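You operate a simulated robot arm through the tools that you are given. There is no shell and no other tool.

Carry out the task below with a simulated robot arm. There is one attempt and no reset: what you move stays moved.

Task
Put the smaller mushroom on the stand into the grey tub and press its lid on.
Fine: stem up; the lid of the tub's colour; the tub stays on the sled, draw the sled out again. Where these are worked on the way, their far stop is far enough and under half their travel is too little: press sled.

The check looks at the end state, three seconds after you hand in, the way a careful person would. Anything else that was tipped, shoved, dropped, spilled or broken makes it a failure. Lids that push on must go on centred and level and be pressed home; caps that screw on are set level and turned clockwise until they are tight.

Robot
A 7-joint arm with a two-finger parallel gripper, fixed in place. Base frame: the origin is at the foot of the arm, x ahead of it, y to its left, z up; the work surface is at about z = 0.68. Lengths are in m, angles in degrees, forces in N, time in s.
With the tool pointing down near the work surface it reaches from about 0.1 to 0.66 m from the base axis. Its first joint turns from -66.0 to 66.0 degrees. Payload 1.57 kg.
Tool frame: the origin (TCP) lies between the finger pads and is the grasp point; the fingertips stand 0.03 m ahead of it; z points along the fingers, y is the line along which they close. The gripper opens to 0.08 m. The fingers are 0.017 m wide and 0.012 m thick; the gripper's body (0.04 by 0.082 m) begins 0.08 m behind the TCP.
Orientation is told as [roll, pitch, yaw] about the base's x, y, z axes, in that order, counted from this pose: with the fingers straight down and closing along the base's y, the tool's x points along the base's -x, its y along +y and its z along -z.

Tools
- The arm moves only by the tool drive_tool. Its argument "commands" is a list of rows, each an object (a shift or turn left out is 0, a gripper value left out holds the last) with "delta_pos": the shift along the tool's x, y, z in units of 300 mm (1.0 is 300 mm), a list of three; "turn": the turn, a rotation vector about the tool's x, y, z in units of 45 degrees (1.0 is 45 degrees), a list of three; "gripper": the gripper command, from -1 (shut) to 1 (fully open), values between in proportion. In form: [{"delta_pos": [tx, ty, tz], "turn": [ax, ay, az], "gripper": gripper}, ...]. A call has 1 to 20 rows; each row is the pose to reach, as a shift and turn from the pose commanded when the call began, along the tool's axes at that moment. A call with a number of a shift or a turn outside -1 to 1 is refused whole. Rows are played at 5 a second. More than 0.05 m and 8.6 degrees between two rows, or a gripper value outside its range, and nothing of the call is played. A pose out of reach is approached as far as the arm can. The call stops where the force on the tool passes 90 N (or 10 N more than at its start, if that is more) or the arm is blocked; 0.2 s more then pass. The fingers move at their own pace (about 0.072 m/s each) and stop on an object; they squeeze with about 40 N. The grip force told is the motor's: it shows also when the fingers shut on nothing. Time passes only in rows, and 0.2 s behind the last, so rows that repeat a pose let the fingers close. It gives the time, the measured TCP pose, the force on the tool (base axes), the opening and the grip force at its end, in the units of the frame above (readings bear some noise), with the torque about the TCP (base axes, N m) and any sound that the robot's microphone picked up, and new pictures: "views" is both (left out), scene, wrist or none.
- Cameras (640 x 400 px; columns grow to the right, rows downward): "scene" is fixed at [0.0477, 0.4307, 1.4107]; the picture's right is [-0.82, -0.57, 0.00], its down [-0.39, 0.57, -0.72] and it looks along [0.41, -0.60, -0.69] (base axes); focal length 320 px, centre (320, 200). "wrist" rides on the gripper at [0.072, -0.007, -0.122] in the tool frame; the picture's right is [0.09, 1.00, 0.00], its down [-0.84, 0.08, -0.54] and it looks along [-0.54, 0.05, 0.84] (tool axes); focal length 238 px, centre (320, 200). There is no depth. A picture from a camera that has moved, and an enlarged one, comes with that camera's place and axes in the base frame and with its lens.
- zoom(camera, box): a new picture of the part [left, top, right, bottom] of that camera's present view, enlarged. The clock stands still meanwhile.
- close_job(): hands the job in; it is judged then, once.

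Nothing tells you positions but the pictures and the camera data. Unless the task says otherwise, let go and move clear before handing in.

The tools are called after "Request:" as a command line: name --argument value ..., lists and objects as JSON in quotes. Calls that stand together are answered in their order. drive_tool: Moves the arm, as the interface text tells. Its arguments: {"type":"object","properties":{"commands":{"type":"array"},"views":{"type":"string","enum":["both","scene","wrist","none"]}},"required":["commands"]} The other tools are called the same way: zoom (camera, box) takes an enlarged picture of a part of a camera's view; close_job () hands the job in.

At the start:

```text
t: 0.0
tcp_pos: [0.4359, 0.1047, 1.0895]
tcp_rot: [0.0, 0.0, 0.0]
ft_force: [0.3, -0.4, -1.2]
wrist_torque: [-0.01, -0.01, -0.01]
opening: 0.0799
grasp_force: 0.0
```

scene: 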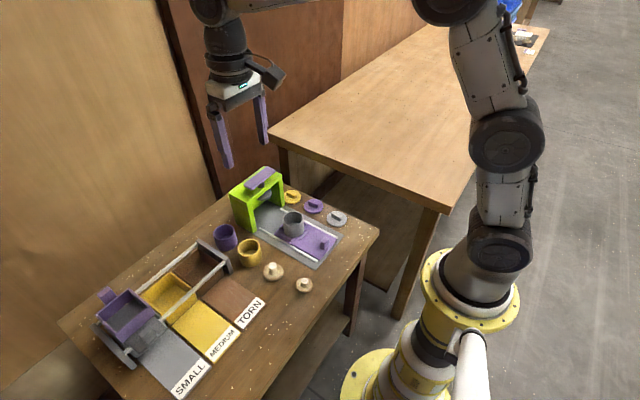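
wrist: 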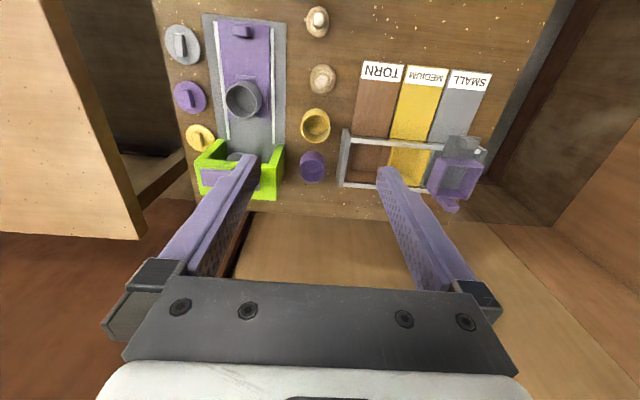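

I see a table with a lime-green press, a purple sled carrying a grey tub, three lids (yellow, purple, grey), two spare tubs, two mushrooms, and a sorting rack. I'll look closer before moving.

Request:
zoom --camera "scene" --box '[200, 150, 400, 300]'

Request:
zoom --camera "wrist" --box '[150, 0, 350, 210]'

Request:
zoom --camera "scene" --box '[60, 220, 280, 400]'

Request:
zoom --camera "wrist" --box '[290, 0, 520, 220]'

```text
2.67 times, centred on (300, 225) of scene
camera zoom: at [0.0477, 0.4307, 1.4107], right [-0.82, -0.57, 0.0], down [-0.39, 0.57, -0.72], along [0.41, -0.6, -0.69], focal length 853 px, centre (373, 133)
```

zoom: 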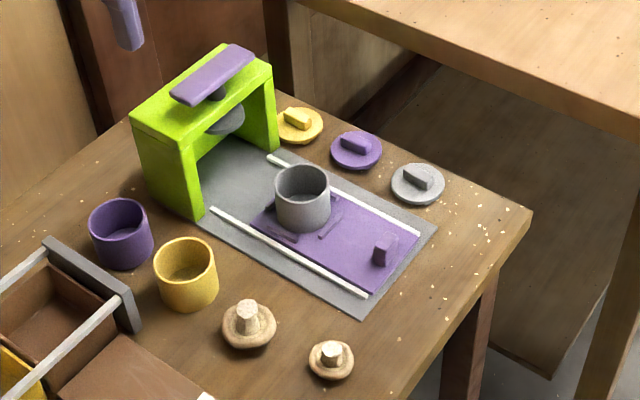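

```text
1.90 times, centred on (250, 105) of wrist
camera zoom: at [0.365, 0.0972, 1.212], right [-0.09, 1.0, 0.0], down [0.84, 0.08, 0.54], along [0.54, 0.05, -0.84], focal length 454 px, centre (453, 381)
```

zoom: 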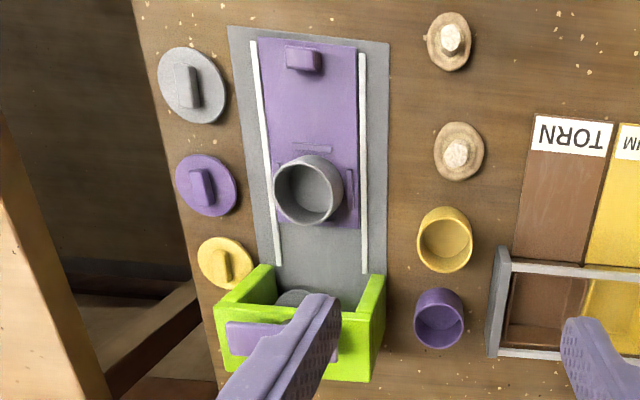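

```text
2.22 times, centred on (170, 310) of scene
camera zoom: at [0.0477, 0.4307, 1.4107], right [-0.82, -0.57, 0.0], down [-0.39, 0.57, -0.72], along [0.41, -0.6, -0.69], focal length 711 px, centre (653, -44)
```

zoom: 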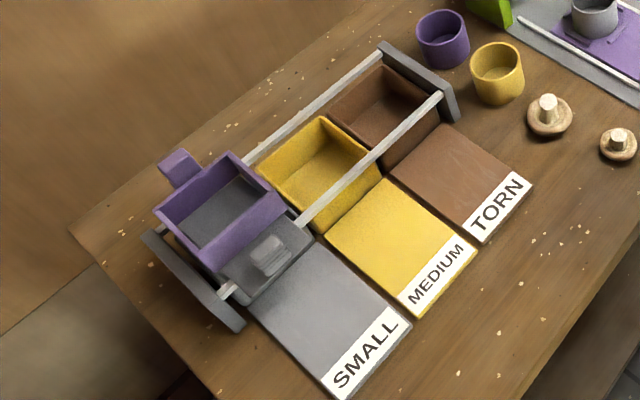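

```text
1.82 times, centred on (405, 110) of wrist
camera zoom: at [0.365, 0.0972, 1.212], right [-0.09, 1.0, 0.0], down [0.84, 0.08, 0.54], along [0.54, 0.05, -0.84], focal length 433 px, centre (166, 364)
```

zoom: 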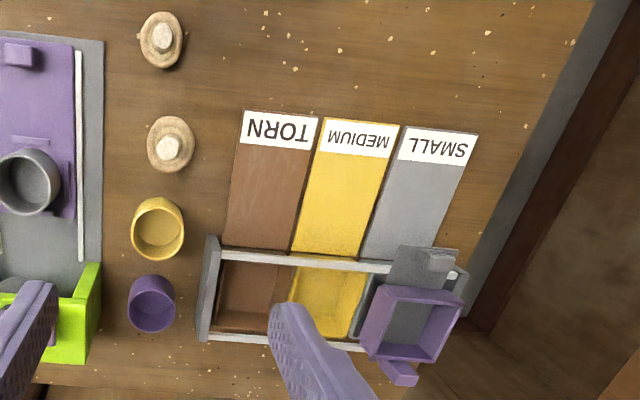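

The two mushrooms stand stem-up on the table. The smaller one is near (0.328, 0.089) and the bigger near (0.419, 0.104). The tub is near (0.46, -0.04) and the grey lid near (0.385, -0.155). I'll move above the smaller mushroom for a closer look.

Request:
drive_tool --commands '[{"delta_pos": [0.045, -0.0065, 0.108]}, {"delta_pos": [0.09, -0.013, 0.217]}, {"delta_pos": [0.135, -0.02, 0.325]}, {"delta_pos": [0.18, -0.026, 0.433]}, {"delta_pos": [0.225, -0.033, 0.542]}, {"delta_pos": [0.27, -0.039, 0.65]}, {"delta_pos": [0.315, -0.046, 0.758]}, {"delta_pos": [0.36, -0.0523, 0.8667]}, {"delta_pos": [0.36, -0.0523, 0.8667]}]'

```text
t: 2.0
tcp_pos: [0.3294, 0.0894, 0.8321]
tcp_rot: [0.0, 0.0, 0.1]
ft_force: [0.0, 0.4, 0.1]
wrist_torque: [0.01, 0.01, -0.01]
opening: 0.0801
grasp_force: 0.0
camera wrist: at [0.2579, 0.0819, 0.954], right [-0.09, 1.0, 0.0], down [0.84, 0.08, 0.54], along [0.54, 0.05, -0.84], focal length 238 px, centre (320, 200)
```

scene: 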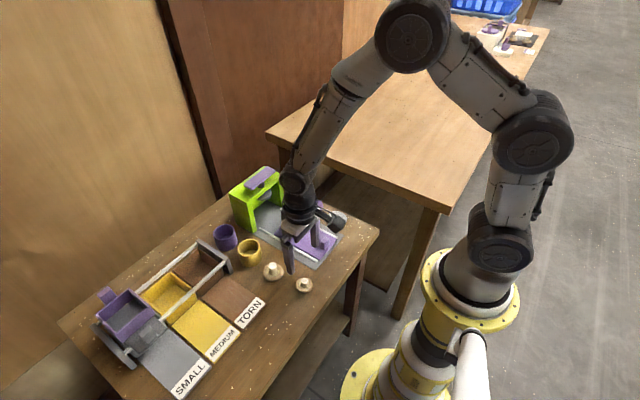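
wrist: 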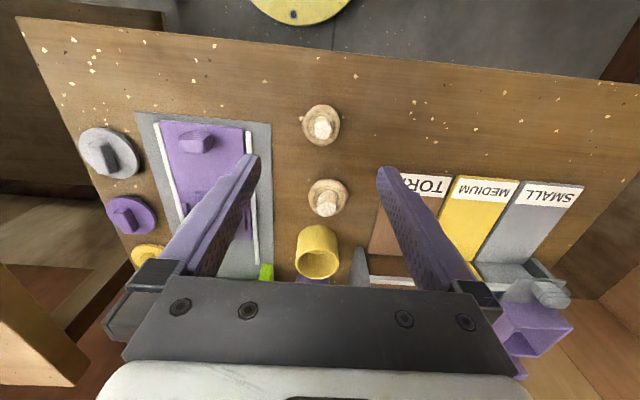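

The smaller mushroom is just ahead of the fingers in the wrist view. I'll zoom in to measure it.

Request:
zoom --camera "wrist" --box '[280, 90, 376, 150]'

Request:
zoom --camera "scene" --box '[256, 250, 336, 300]'

Request:
zoom --camera "wrist" --box '[70, 110, 262, 230]'

```text
6.67 times, centred on (328, 120) of wrist
camera zoom: at [0.2579, 0.0819, 0.954], right [-0.09, 1.0, 0.0], down [0.84, 0.08, 0.54], along [0.54, 0.05, -0.84], focal length 1589 px, centre (267, 733)
```

zoom: 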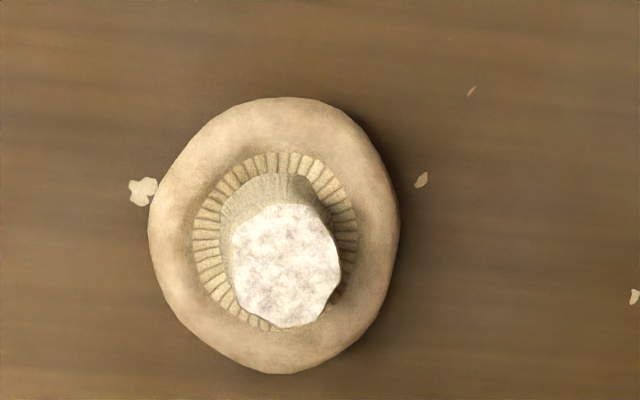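

```text
8.00 times, centred on (296, 275) of scene
camera zoom: at [0.0477, 0.4307, 1.4107], right [-0.82, -0.57, 0.0], down [-0.39, 0.57, -0.72], along [0.41, -0.6, -0.69], focal length 2560 px, centre (512, -400)
```

zoom: 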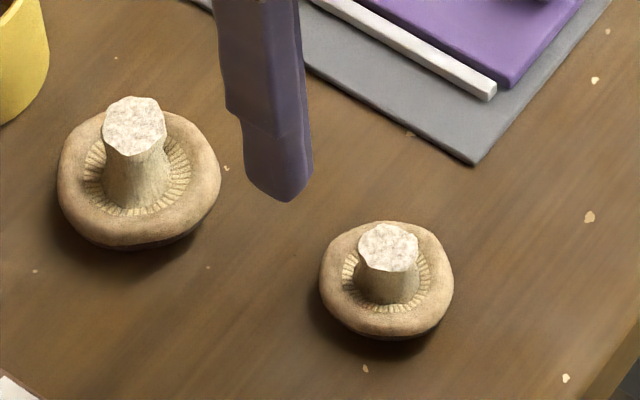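

```text
3.33 times, centred on (166, 170) of wrist
camera zoom: at [0.2579, 0.0819, 0.954], right [-0.09, 1.0, 0.0], down [0.84, 0.08, 0.54], along [0.54, 0.05, -0.84], focal length 794 px, centre (833, 300)
```

zoom: 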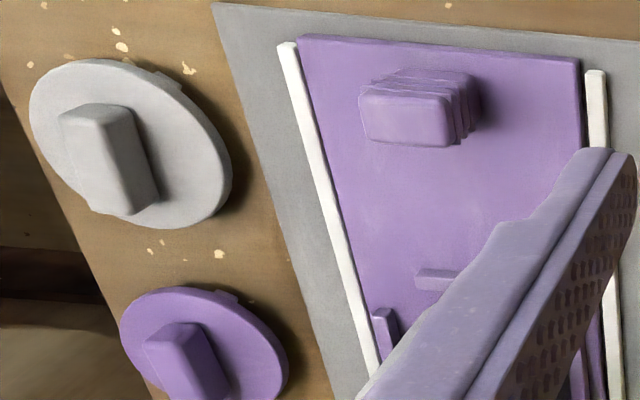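

The smaller mushroom's cap is about 41 mm across. Its stem is about 17 mm wide, with its top at z of about 0.71. I'll descend to just above it and check the alignment.

Request:
drive_tool --commands '[{"delta_pos": [0, 0.003, 0.08]}, {"delta_pos": [-0.003, 0.003, 0.16]}, {"delta_pos": [-0.003, 0.003, 0.23]}, {"delta_pos": [-0.003, 0.003, 0.23]}, {"delta_pos": [-0.003, 0.003, 0.23]}]'

```text
t: 3.2
tcp_pos: [0.3298, 0.089, 0.7605]
tcp_rot: [0.0, 0.0, 0.0]
ft_force: [0.7, 0.3, 0.5]
wrist_torque: [0.0, 0.0, -0.02]
opening: 0.0799
grasp_force: 0.1
camera wrist: at [0.2579, 0.0821, 0.883], right [-0.09, 1.0, 0.0], down [0.84, 0.08, 0.54], along [0.54, 0.05, -0.84], focal length 238 px, centre (320, 200)
```

scene: 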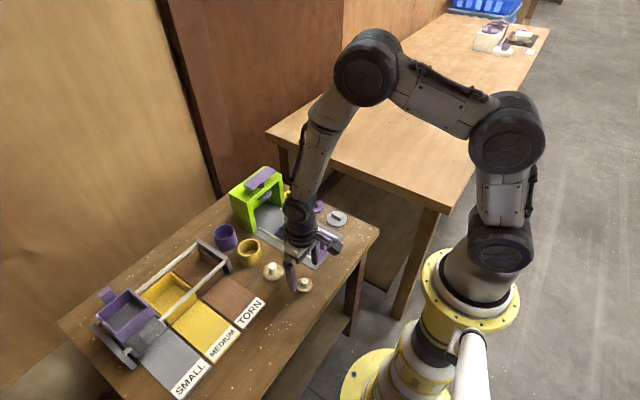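
wrist: 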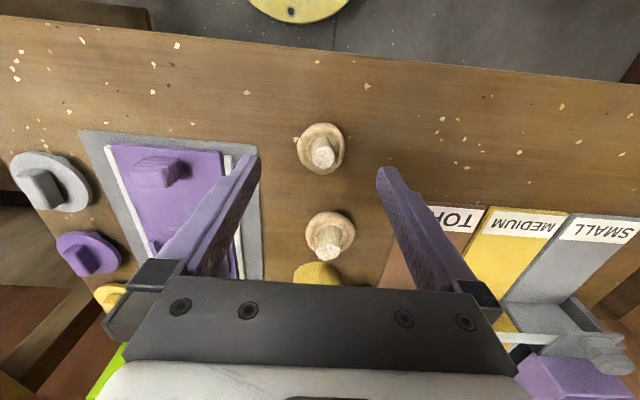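

Request:
zoom --camera "wrist" --box '[240, 110, 400, 210]'

Request:
zoom --camera "scene" --box '[256, 240, 336, 300]'

```text
4.00 times, centred on (320, 160) of wrist
camera zoom: at [0.2579, 0.0821, 0.883], right [-0.09, 1.0, 0.0], down [0.84, 0.08, 0.54], along [0.54, 0.05, -0.84], focal length 953 px, centre (320, 360)
```

zoom: 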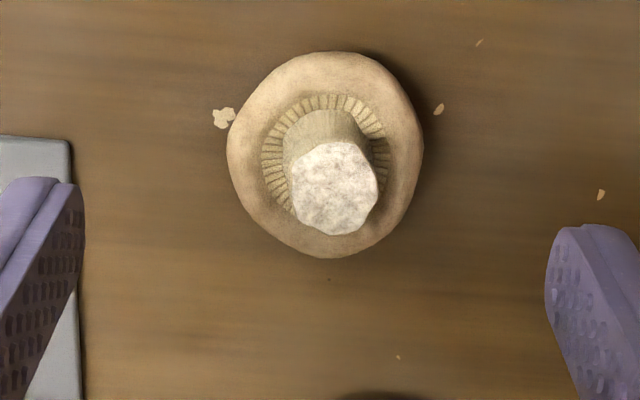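

```text
6.67 times, centred on (296, 270) of scene
camera zoom: at [0.0477, 0.4307, 1.4107], right [-0.82, -0.57, 0.0], down [-0.39, 0.57, -0.72], along [0.41, -0.6, -0.69], focal length 2133 px, centre (480, -267)
```

zoom: 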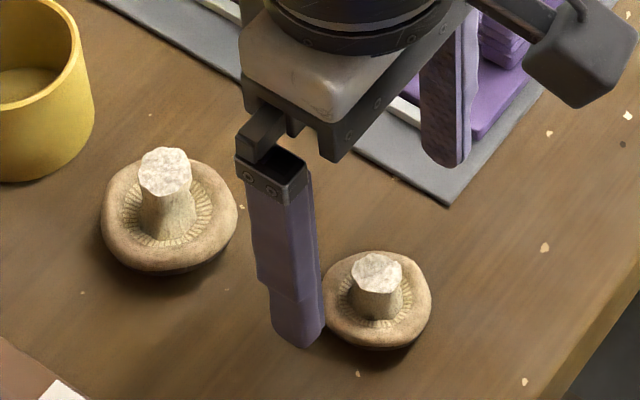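

The stem centre is at about (0.3295, 0.091), between the fingers. I'll descend so the tips straddle the stem just above the cap, then close gently.

Request:
drive_tool --commands '[{"delta_pos": [-0.001, 0.003, 0.05], "gripper": 1}, {"delta_pos": [-0.001, 0.003, 0.09]}, {"delta_pos": [-0.001, 0.003, 0.105], "gripper": 0}, {"delta_pos": [-0.001, 0.003, 0.105], "gripper": -0.3}, {"delta_pos": [-0.001, 0.003, 0.105], "gripper": -0.3}]'

Request:
zoom --camera "wrist" --box '[240, 110, 400, 210]'

Request:
zoom --camera "scene" --box '[256, 250, 336, 300]'

```text
t: 4.4
tcp_pos: [0.3286, 0.0911, 0.729]
tcp_rot: [0.0, 0.0, 0.1]
ft_force: [-0.5, 0.2, -0.1]
wrist_torque: [0.01, -0.01, -0.02]
opening: 0.0277
grasp_force: 0.2
camera wrist: at [0.2579, 0.0829, 0.8511], right [-0.09, 1.0, 0.0], down [0.84, 0.08, 0.54], along [0.54, 0.05, -0.84], focal length 238 px, centre (320, 200)
```

scene: 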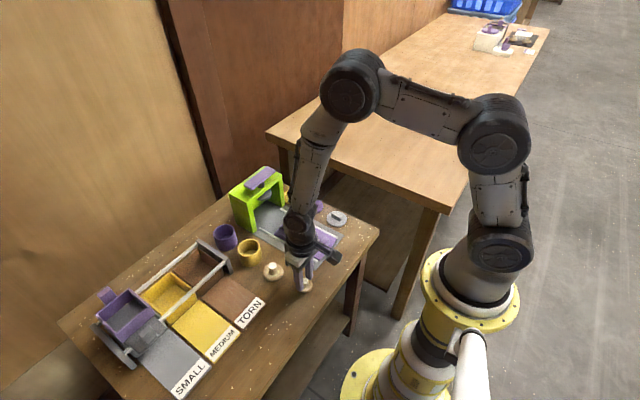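
wrist: 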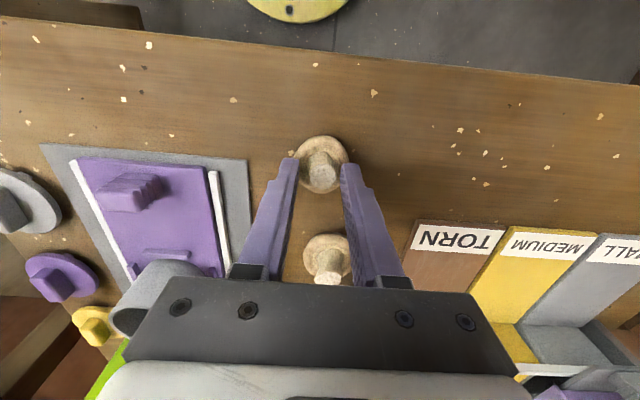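

```text
4.00 times, centred on (320, 160) of wrist
camera zoom: at [0.2579, 0.0829, 0.8511], right [-0.09, 1.0, 0.0], down [0.84, 0.08, 0.54], along [0.54, 0.05, -0.84], focal length 953 px, centre (320, 360)
```

zoom: 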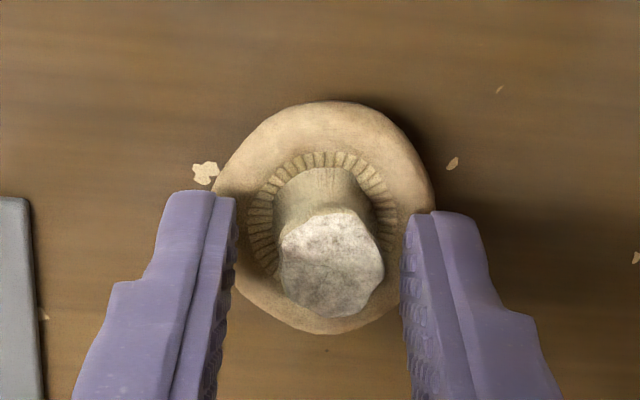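

```text
8.00 times, centred on (296, 275) of scene
camera zoom: at [0.0477, 0.4307, 1.4107], right [-0.82, -0.57, 0.0], down [-0.39, 0.57, -0.72], along [0.41, -0.6, -0.69], focal length 2560 px, centre (512, -400)
```

zoom: 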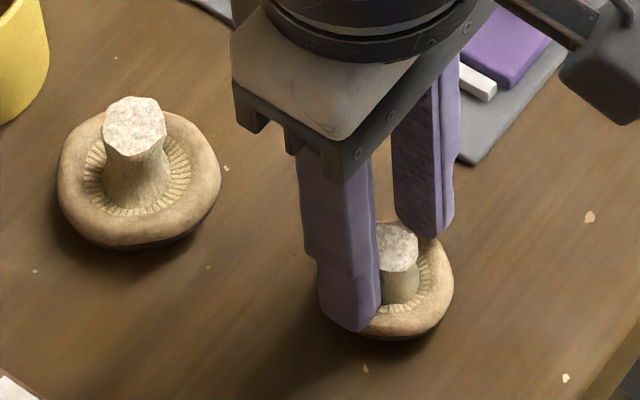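

The fingers straddle the stem evenly without touching the cap. I'll close on the stem.

Request:
drive_tool --commands '[{"gripper": -0.6}, {"gripper": -0.7}, {"gripper": -0.7}]'

Request:
zoom --camera "wrist" --box '[240, 110, 400, 210]'

```text
t: 5.2
tcp_pos: [0.3282, 0.0907, 0.7287]
tcp_rot: [0.0, 0.1, 0.1]
ft_force: [0.4, -0.4, 0.6]
wrist_torque: [0.02, -0.01, -0.01]
opening: 0.0157
grasp_force: 12.0
camera wrist: at [0.2579, 0.0829, 0.8512], right [-0.09, 1.0, 0.0], down [0.84, 0.08, 0.54], along [0.54, 0.05, -0.84], focal length 238 px, centre (320, 200)
```

scene: 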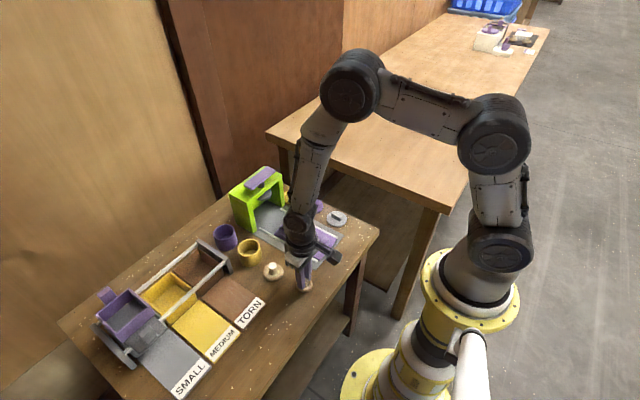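
wrist: 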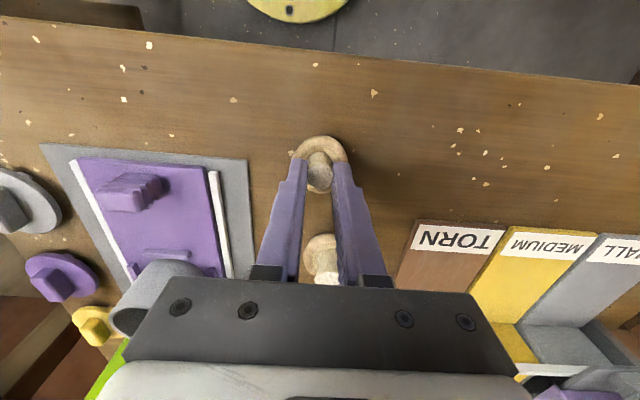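

```text
4.00 times, centred on (320, 160) of wrist
camera zoom: at [0.2579, 0.0829, 0.8512], right [-0.09, 1.0, 0.0], down [0.84, 0.08, 0.54], along [0.54, 0.05, -0.84], focal length 953 px, centre (320, 360)
```

zoom: 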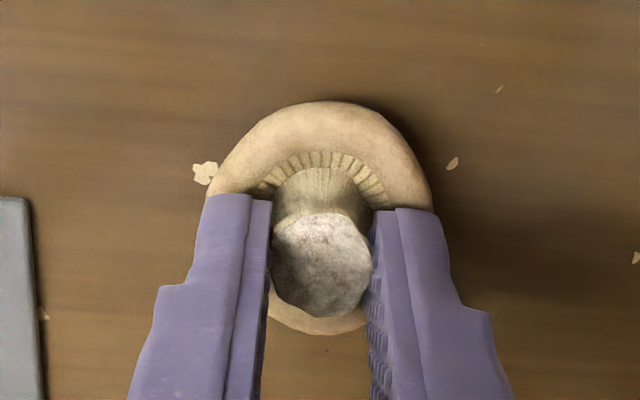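

Gripped at 15.7 mm with 12 N. I'll lift and check that the mushroom comes with it.

Request:
drive_tool --commands '[{"delta_pos": [0, 0, -0.03]}, {"delta_pos": [0, 0, -0.1]}, {"delta_pos": [0, 0, -0.2]}, {"delta_pos": [0, 0, -0.3]}, {"delta_pos": [0, 0, -0.4]}, {"delta_pos": [0, 0, -0.4]}]'

Request:
zoom --camera "wrist" --box '[60, 110, 380, 310]'

Request:
zoom --camera "scene" --box '[220, 180, 380, 300]'

```text
t: 6.6
tcp_pos: [0.328, 0.0902, 0.8486]
tcp_rot: [0.0, 0.0, 0.0]
ft_force: [-0.1, -0.5, -0.1]
wrist_torque: [0.02, 0.03, 0.0]
opening: 0.0156
grasp_force: 11.9
camera wrist: at [0.2571, 0.0823, 0.9712], right [-0.09, 1.0, 0.0], down [0.84, 0.08, 0.54], along [0.54, 0.05, -0.84], focal length 238 px, centre (320, 200)
```

scene: 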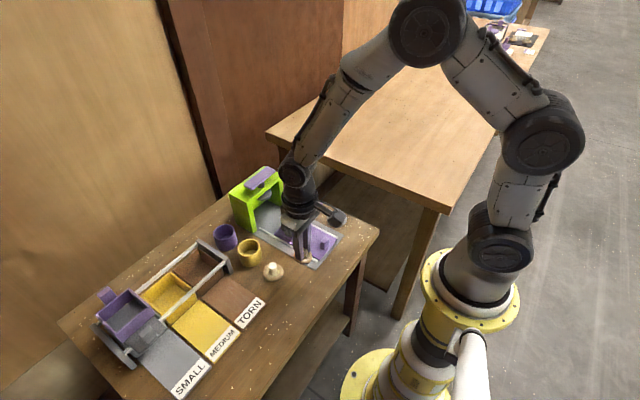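
wrist: 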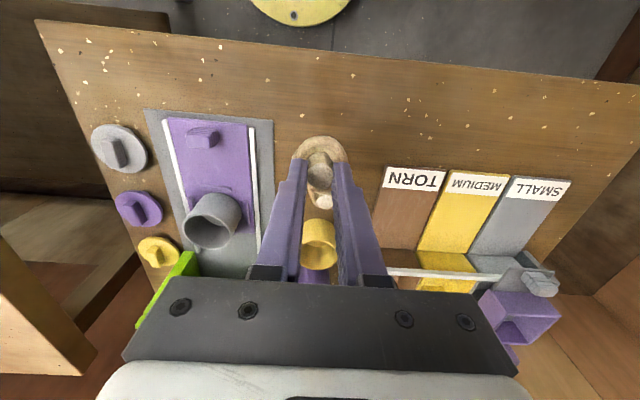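

```text
2.00 times, centred on (220, 210) of wrist
camera zoom: at [0.2571, 0.0823, 0.9712], right [-0.09, 1.0, 0.0], down [0.84, 0.08, 0.54], along [0.54, 0.05, -0.84], focal length 477 px, centre (520, 180)
```

zoom: 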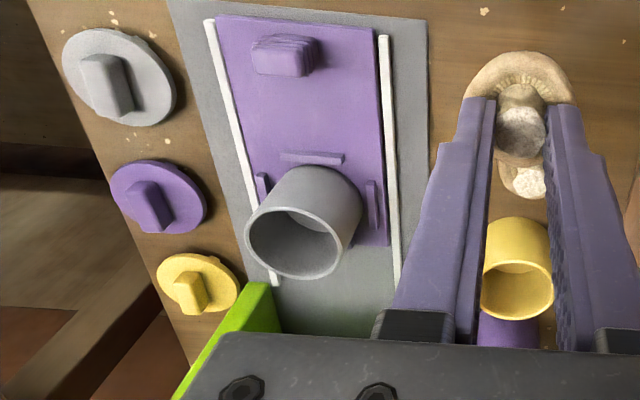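

```text
3.33 times, centred on (300, 240) of scene
camera zoom: at [0.0477, 0.4307, 1.4107], right [-0.82, -0.57, 0.0], down [-0.39, 0.57, -0.72], along [0.41, -0.6, -0.69], focal length 1066 px, centre (387, 67)
```

zoom: 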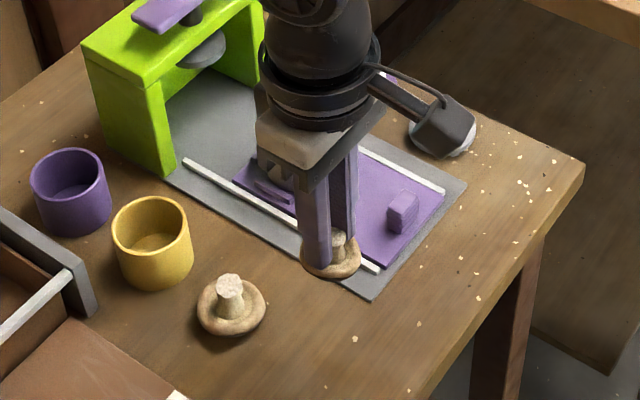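

The mushroom is held level. Next I'll move beside the tub, staying high, to get a clear look down at its rim.

Request:
drive_tool --commands '[{"delta_pos": [-0.09, -0.05, 0]}, {"delta_pos": [-0.18, -0.1, 0]}, {"delta_pos": [-0.28, -0.15, 0]}, {"delta_pos": [-0.3697, -0.2027, 0]}, {"delta_pos": [-0.3697, -0.2027, 0]}, {"delta_pos": [-0.3697, -0.2027, 0]}]'

Request:
zoom --camera "wrist" --box '[200, 100, 360, 200]'

Request:
zoom --camera "scene" --box '[220, 160, 380, 280]'

```text
t: 8.0
tcp_pos: [0.44, 0.0296, 0.8491]
tcp_rot: [0.0, 0.0, -0.1]
ft_force: [-0.3, -0.2, -0.6]
wrist_torque: [0.0, 0.0, 0.03]
opening: 0.0159
grasp_force: 11.5
camera wrist: at [0.3679, 0.0221, 0.9711], right [-0.09, 1.0, 0.0], down [0.84, 0.08, 0.54], along [0.54, 0.05, -0.84], focal length 238 px, centre (320, 200)
```

scene: 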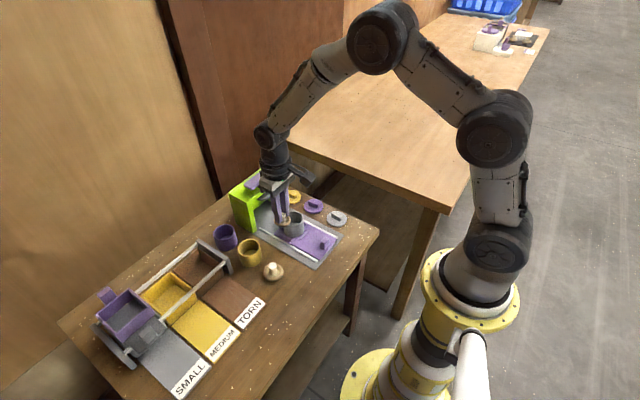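
wrist: 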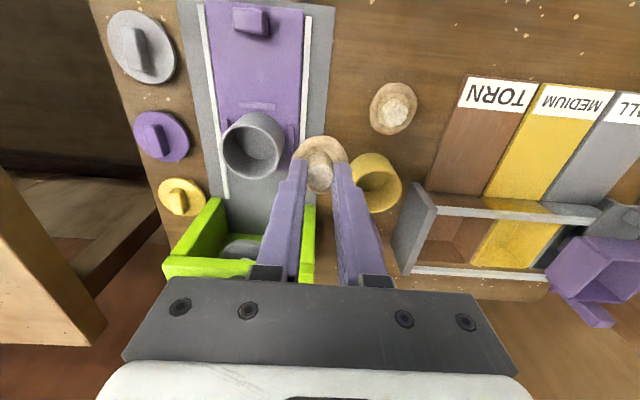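

```text
4.00 times, centred on (280, 150) of wrist
camera zoom: at [0.3679, 0.0221, 0.9711], right [-0.09, 1.0, 0.0], down [0.84, 0.08, 0.54], along [0.54, 0.05, -0.84], focal length 953 px, centre (480, 400)
```

zoom: 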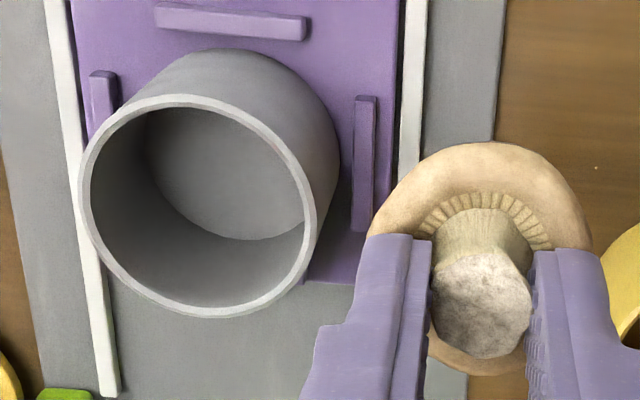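

```text
3.33 times, centred on (300, 220) of scene
camera zoom: at [0.0478, 0.4307, 1.4107], right [-0.82, -0.57, 0.0], down [-0.39, 0.57, -0.72], along [0.41, -0.6, -0.69], focal length 1066 px, centre (387, 133)
```

zoom: 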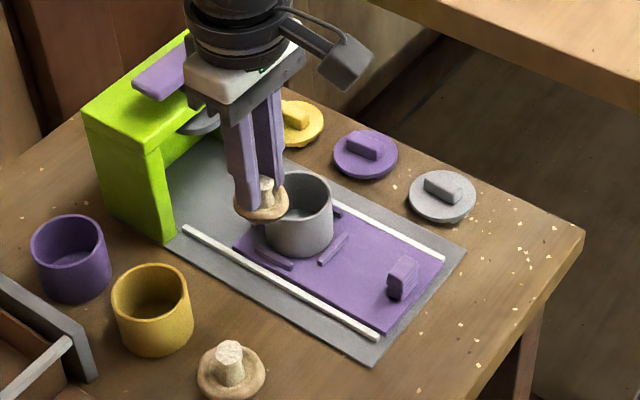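

The tub rim centre is at about (0.465, -0.043) with its top near z 0.736. The inner width is about 55 mm, enough for the mushroom and the fingers. I'll move over it and lower to just above the rim.

Request:
drive_tool --commands '[{"delta_pos": [-0.04, -0.12, 0]}, {"delta_pos": [-0.0817, -0.24, 0]}, {"delta_pos": [-0.0817, -0.24, 0.08]}, {"delta_pos": [-0.0817, -0.24, 0.15]}, {"delta_pos": [-0.0817, -0.24, 0.15]}]'

Request:
zoom --camera "wrist" --box '[240, 110, 400, 210]'

Request:
zoom --camera "scene" --box '[250, 180, 346, 240]'

```text
t: 9.2
tcp_pos: [0.464, -0.0443, 0.8034]
tcp_rot: [0.0, 0.0, 0.0]
ft_force: [0.3, 0.1, -0.2]
wrist_torque: [-0.02, -0.01, 0.0]
opening: 0.0157
grasp_force: 11.9
camera wrist: at [0.3928, -0.0512, 0.9259], right [-0.09, 1.0, 0.0], down [0.84, 0.08, 0.54], along [0.54, 0.05, -0.84], focal length 238 px, centre (320, 200)
```

scene: 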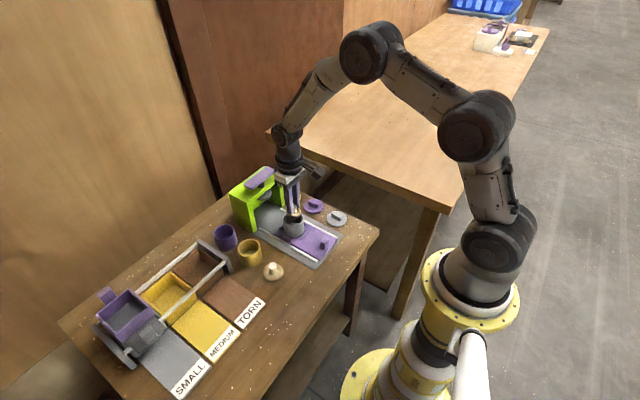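
wrist: 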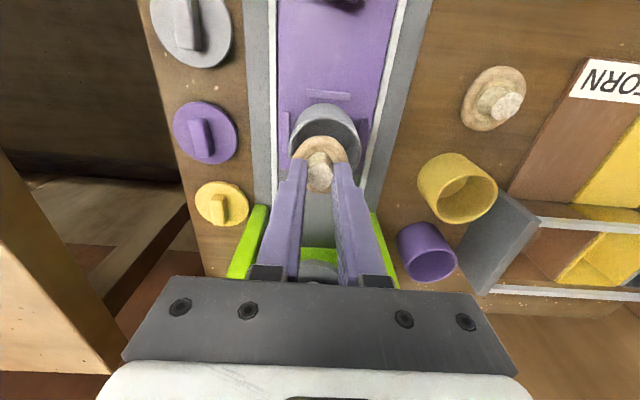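

```text
4.00 times, centred on (320, 160) of wrist
camera zoom: at [0.3928, -0.0512, 0.9259], right [-0.09, 1.0, 0.0], down [0.84, 0.08, 0.54], along [0.54, 0.05, -0.84], focal length 953 px, centre (320, 360)
```

zoom: 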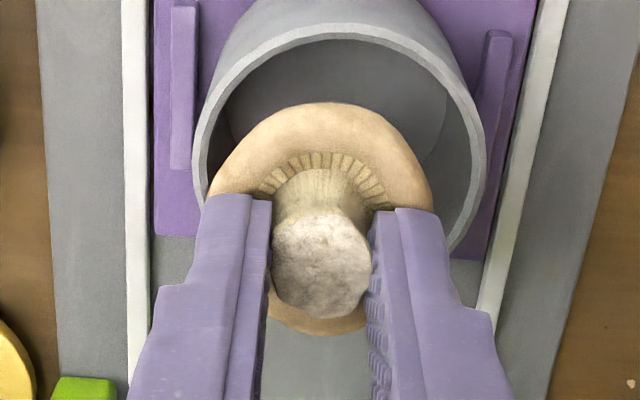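

```text
6.67 times, centred on (298, 210) of scene
camera zoom: at [0.0478, 0.4307, 1.4107], right [-0.82, -0.57, 0.0], down [-0.39, 0.57, -0.72], along [0.41, -0.6, -0.69], focal length 2133 px, centre (467, 133)
```

zoom: 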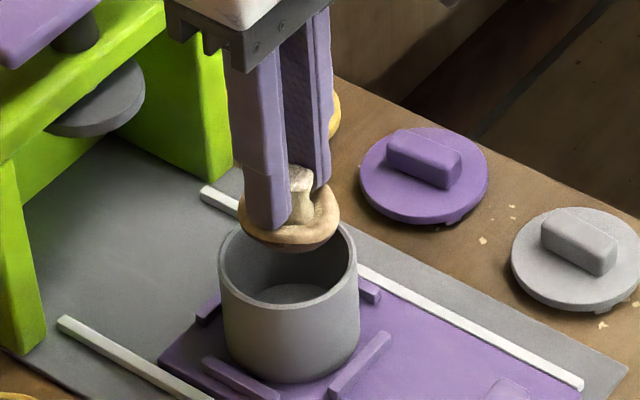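

The mushroom is over the tub, about 3 mm off to one side. I'll correct that and lower in.

Request:
drive_tool --commands '[{"delta_pos": [0.003, 0.008, 0.02]}, {"delta_pos": [0.003, 0.008, 0.07]}, {"delta_pos": [0.003, 0.008, 0.12]}, {"delta_pos": [0.003, 0.008, 0.16]}, {"delta_pos": [0.003, 0.008, 0.18]}, {"delta_pos": [0.003, 0.008, 0.18]}]'

Request:
zoom --camera "wrist" --box '[240, 110, 400, 210]'

Request:
zoom --camera "scene" --box '[250, 180, 346, 240]'

```text
t: 10.6
tcp_pos: [0.4639, -0.039, 0.7496]
tcp_rot: [0.0, 0.0, 0.1]
ft_force: [-0.3, 0.0, -0.4]
wrist_torque: [-0.05, -0.02, -0.03]
opening: 0.0157
grasp_force: 12.0
camera wrist: at [0.3928, -0.0467, 0.8721], right [-0.09, 1.0, 0.0], down [0.84, 0.08, 0.54], along [0.54, 0.05, -0.84], focal length 238 px, centre (320, 200)
```

scene: 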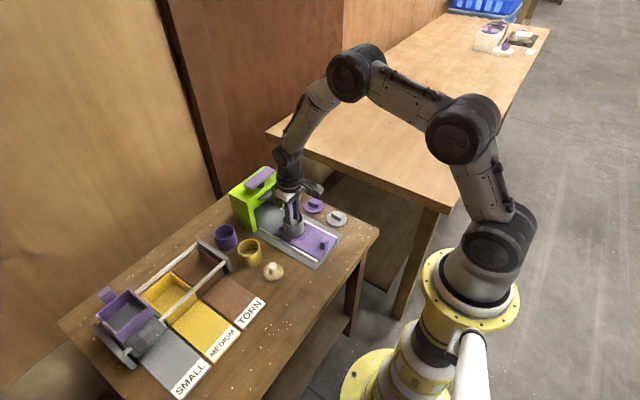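
wrist: 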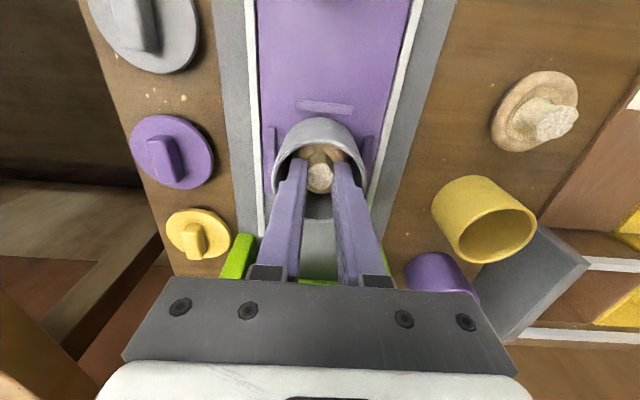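

```text
4.00 times, centred on (320, 160) of wrist
camera zoom: at [0.3928, -0.0467, 0.8721], right [-0.09, 1.0, 0.0], down [0.84, 0.08, 0.54], along [0.54, 0.05, -0.84], focal length 953 px, centre (320, 360)
```

zoom: 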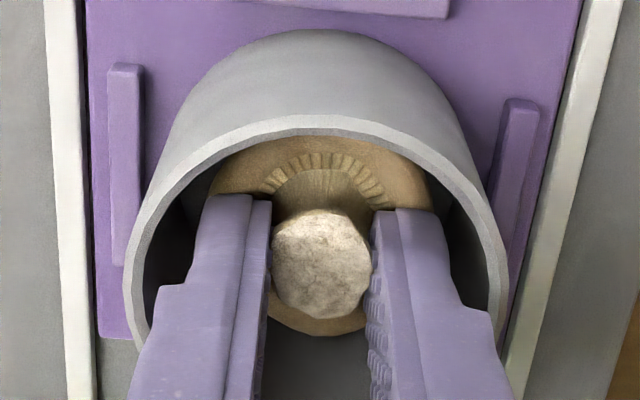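

```text
6.67 times, centred on (298, 210) of scene
camera zoom: at [0.0477, 0.4307, 1.4107], right [-0.82, -0.57, 0.0], down [-0.39, 0.57, -0.72], along [0.41, -0.6, -0.69], focal length 2133 px, centre (467, 133)
```

zoom: 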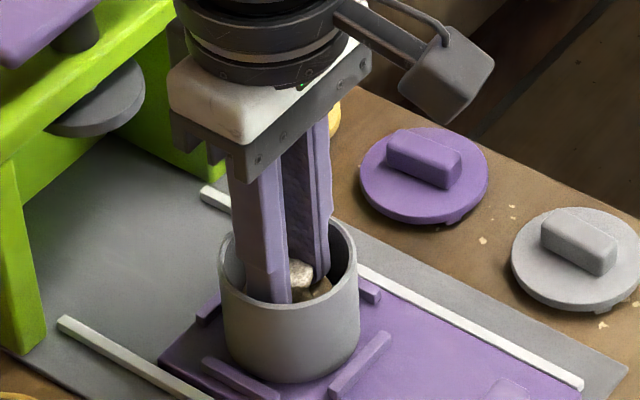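

It's inside with clearance all round. I'll lower in small steps until it touches the floor.

Request:
drive_tool --commands '[{"delta_pos": [0, 0, 0.005]}, {"delta_pos": [0, 0, 0.01]}, {"delta_pos": [0, 0, 0.013]}]' --views "none"

```text
t: 11.4
tcp_pos: [0.4641, -0.0394, 0.7455]
tcp_rot: [0.0, 0.0, -0.1]
ft_force: [-0.6, 0.1, -0.6]
wrist_torque: [0.03, 0.01, 0.04]
opening: 0.0157
grasp_force: 12.2
```

Request:
drive_tool --commands '[{"delta_pos": [0, 0, 0.003]}, {"delta_pos": [0, 0, 0.006]}, {"delta_pos": [0, 0, 0.006]}]' --views "none"

```text
t: 12.2
tcp_pos: [0.4637, -0.0386, 0.7448]
tcp_rot: [0.0, 0.0, 0.2]
ft_force: [-0.2, 0.2, 0.2]
wrist_torque: [0.02, -0.01, 0.03]
opening: 0.0158
grasp_force: 12.4
```

No contact yet; I'll keep lowering in small steps.

Request:
drive_tool --commands '[{"delta_pos": [0, 0, 0.003]}, {"delta_pos": [0, 0, 0.006]}, {"delta_pos": [0, 0, 0.008]}, {"delta_pos": [0, 0, 0.008]}]' --views "none"

```text
t: 13.2
tcp_pos: [0.4661, -0.0394, 0.7441]
tcp_rot: [0.0, -0.2, 0.2]
ft_force: [1.8, 2.0, 11.7]
wrist_torque: [0.03, -0.07, 0.04]
opening: 0.0159
grasp_force: 12.4
```

It's touching the floor now at 12 N. I'll ease up slightly, open a few millimetres and rise.

Request:
drive_tool --commands '[{"delta_pos": [0, 0, -0.004], "gripper": -0.7}, {"delta_pos": [0, 0, -0.004], "gripper": -0.55}, {"delta_pos": [0, 0, -0.004], "gripper": -0.4}, {"delta_pos": [0, 0, -0.004], "gripper": -0.4}]'

Request:
zoom --camera "wrist" --box '[240, 110, 400, 210]'

Request:
zoom --camera "scene" --box '[250, 180, 346, 240]'

```text
t: 14.2
tcp_pos: [0.4644, -0.038, 0.7425]
tcp_rot: [0.0, 0.2, 0.0]
ft_force: [-0.5, 0.1, 3.9]
wrist_torque: [-0.02, -0.01, 0.01]
opening: 0.0219
grasp_force: 0.1
camera wrist: at [0.3925, -0.0464, 0.8652], right [-0.09, 1.0, 0.0], down [0.84, 0.08, 0.54], along [0.54, 0.05, -0.84], focal length 238 px, centre (320, 200)
```

scene: 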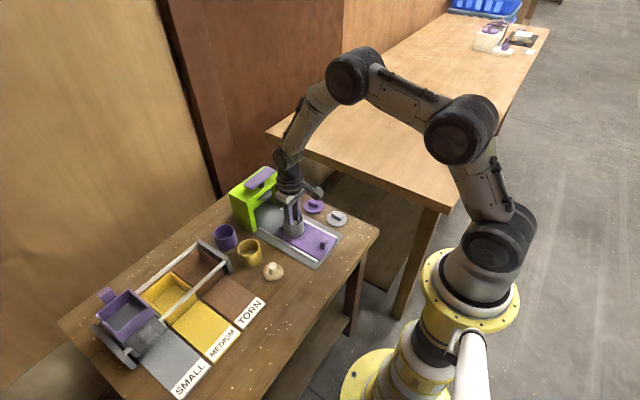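
wrist: 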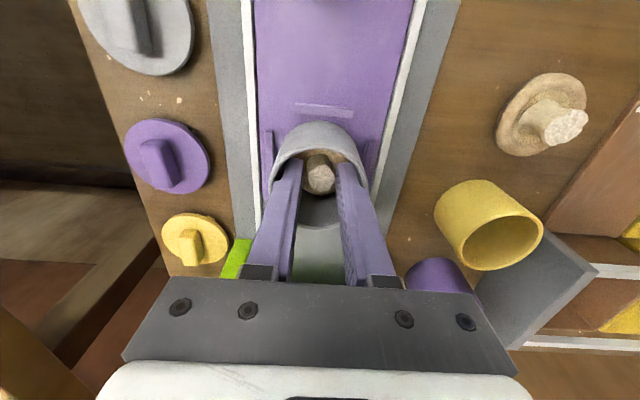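

```text
4.00 times, centred on (320, 160) of wrist
camera zoom: at [0.3925, -0.0464, 0.8652], right [-0.09, 1.0, 0.0], down [0.84, 0.08, 0.54], along [0.54, 0.05, -0.84], focal length 953 px, centre (320, 360)
```

zoom: 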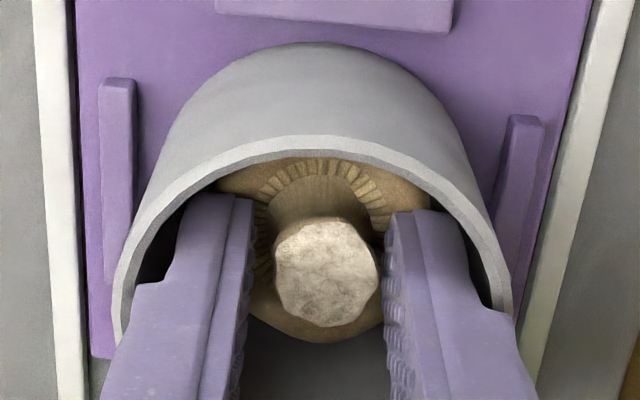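

```text
6.67 times, centred on (298, 210) of scene
camera zoom: at [0.0477, 0.4307, 1.4107], right [-0.82, -0.57, 0.0], down [-0.39, 0.57, -0.72], along [0.41, -0.6, -0.69], focal length 2133 px, centre (467, 133)
```

zoom: 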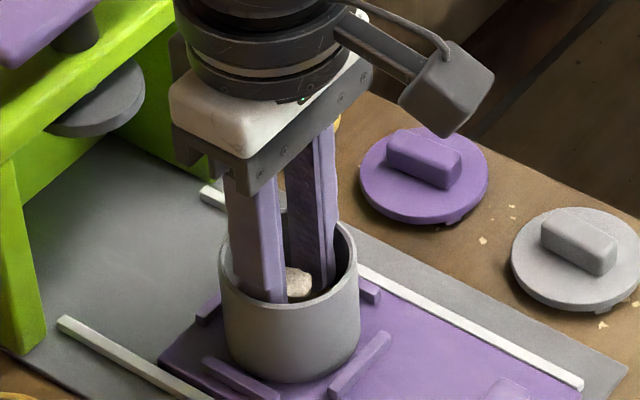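

Released. I'll lift straight out and look back at the tub.

Request:
drive_tool --commands '[{"delta_pos": [0, 0, -0.02]}, {"delta_pos": [0, 0, -0.07]}, {"delta_pos": [0, 0, -0.15]}, {"delta_pos": [0, 0, -0.23]}, {"delta_pos": [0, 0, -0.31]}, {"delta_pos": [0.1, -0.1, -0.39]}, {"delta_pos": [0.2, -0.2, -0.39], "gripper": 0}, {"delta_pos": [0.2, -0.2, -0.39]}, {"delta_pos": [0.2, -0.2, -0.39]}]'

Request:
zoom --camera "wrist" --box '[160, 100, 480, 300]'

Request:
zoom --camera "scene" --box '[250, 170, 362, 240]'

```text
t: 16.2
tcp_pos: [0.4063, -0.1018, 0.8574]
tcp_rot: [0.0, 0.0, 0.0]
ft_force: [-0.4, -0.2, -0.5]
wrist_torque: [-0.01, -0.02, 0.03]
opening: 0.0401
grasp_force: 0.1
camera wrist: at [0.3354, -0.1095, 0.9803], right [-0.09, 1.0, 0.0], down [0.84, 0.08, 0.54], along [0.54, 0.05, -0.84], focal length 238 px, centre (320, 200)
```

scene: 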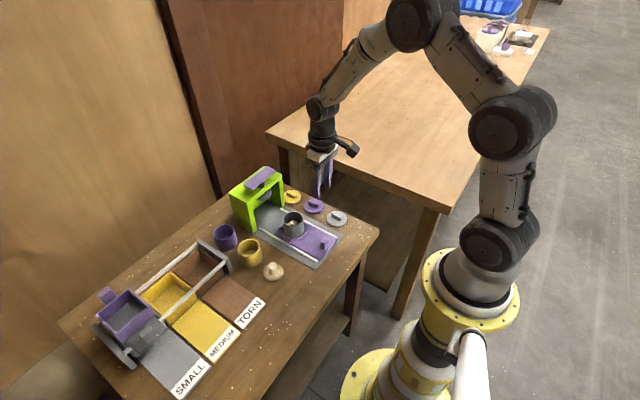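
wrist: 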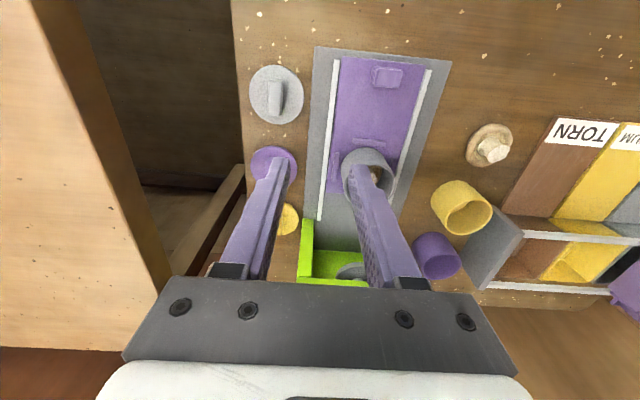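

```text
2.00 times, centred on (320, 200) of wrist
camera zoom: at [0.3354, -0.1095, 0.9803], right [-0.09, 1.0, 0.0], down [0.84, 0.08, 0.54], along [0.54, 0.05, -0.84], focal length 477 px, centre (320, 200)
```

zoom: 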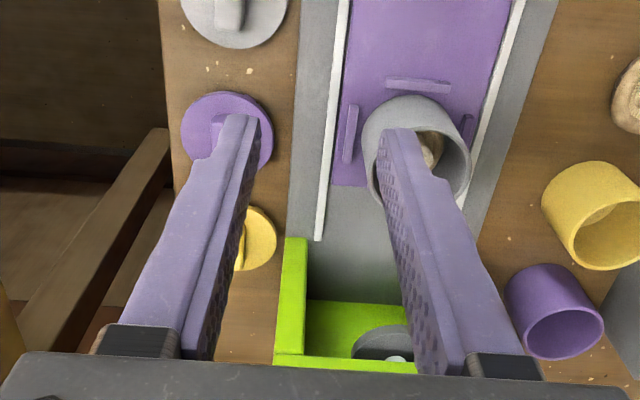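

```text
5.71 times, centred on (306, 205) of scene
camera zoom: at [0.0477, 0.4307, 1.4107], right [-0.82, -0.57, 0.0], down [-0.39, 0.57, -0.72], along [0.41, -0.6, -0.69], focal length 1828 px, centre (400, 171)
```

zoom: 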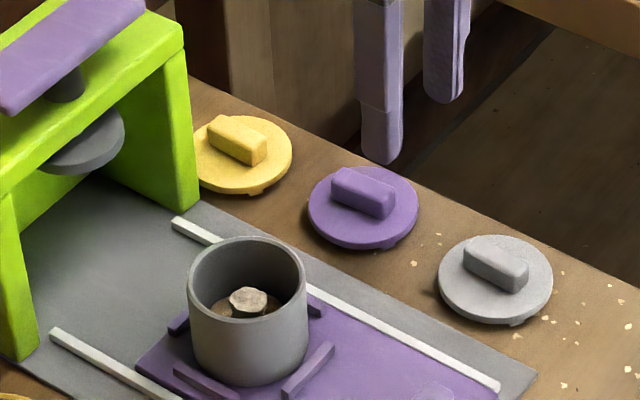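

The mushroom sits upright in the tub. Next I'll go above the grey lid, near (0.385, -0.154).

Request:
drive_tool --commands '[{"delta_pos": [0.03, -0.06, 0], "gripper": 0}, {"delta_pos": [0.06, -0.13, 0.05]}, {"delta_pos": [0.0747, -0.1717, 0.13]}, {"delta_pos": [0.0747, -0.1717, 0.1943], "gripper": 0.3}, {"delta_pos": [0.0747, -0.1717, 0.1943]}, {"delta_pos": [0.0747, -0.1717, 0.1943]}]'

Request:
zoom --camera "wrist" --box '[240, 110, 400, 210]'

Request:
zoom --camera "scene" --box '[290, 180, 386, 240]'

```text
t: 17.6
tcp_pos: [0.3833, -0.1517, 0.8007]
tcp_rot: [-0.1, 0.0, 0.0]
ft_force: [-0.3, 0.4, 0.6]
wrist_torque: [0.01, 0.0, 0.01]
opening: 0.0519
grasp_force: 0.1
camera wrist: at [0.312, -0.1592, 0.9228], right [-0.09, 1.0, 0.0], down [0.84, 0.08, 0.54], along [0.54, 0.05, -0.84], focal length 238 px, centre (320, 200)
```

scene: 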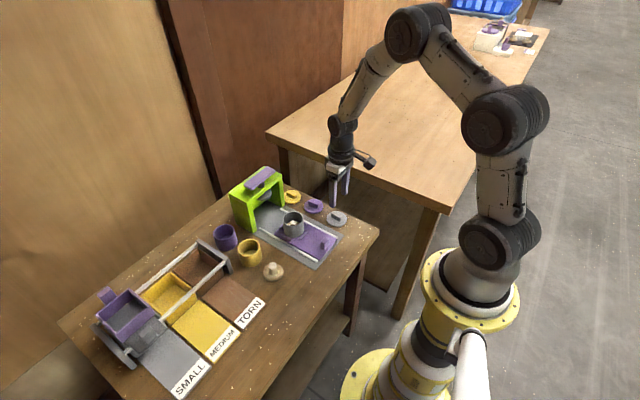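
wrist: 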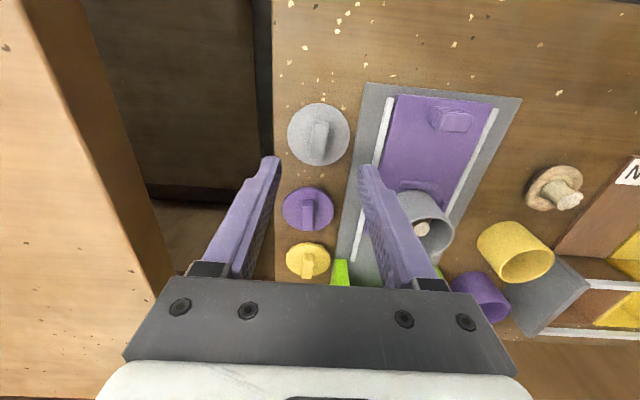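

```text
4.00 times, centred on (320, 160) of wrist
camera zoom: at [0.312, -0.1592, 0.9228], right [-0.09, 1.0, 0.0], down [0.84, 0.08, 0.54], along [0.54, 0.05, -0.84], focal length 953 px, centre (320, 360)
```

zoom: 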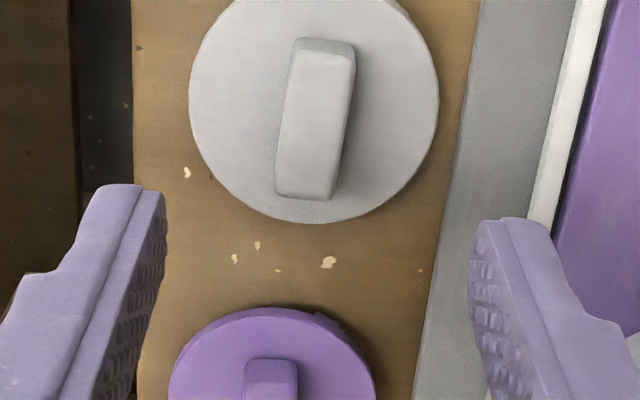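

```text
6.67 times, centred on (338, 210) of scene
camera zoom: at [0.0477, 0.4307, 1.4107], right [-0.82, -0.57, 0.0], down [-0.39, 0.57, -0.72], along [0.41, -0.6, -0.69], focal length 2133 px, centre (200, 133)
```

zoom: 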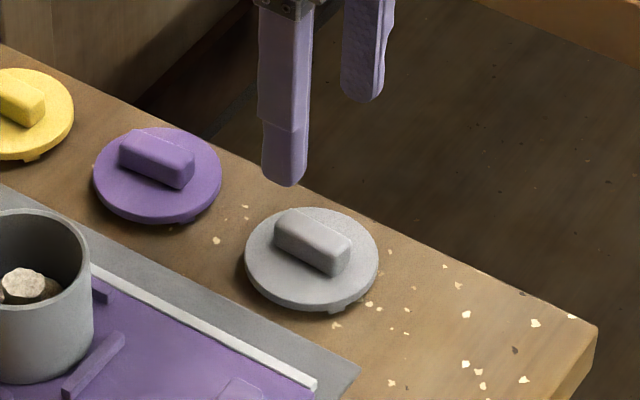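

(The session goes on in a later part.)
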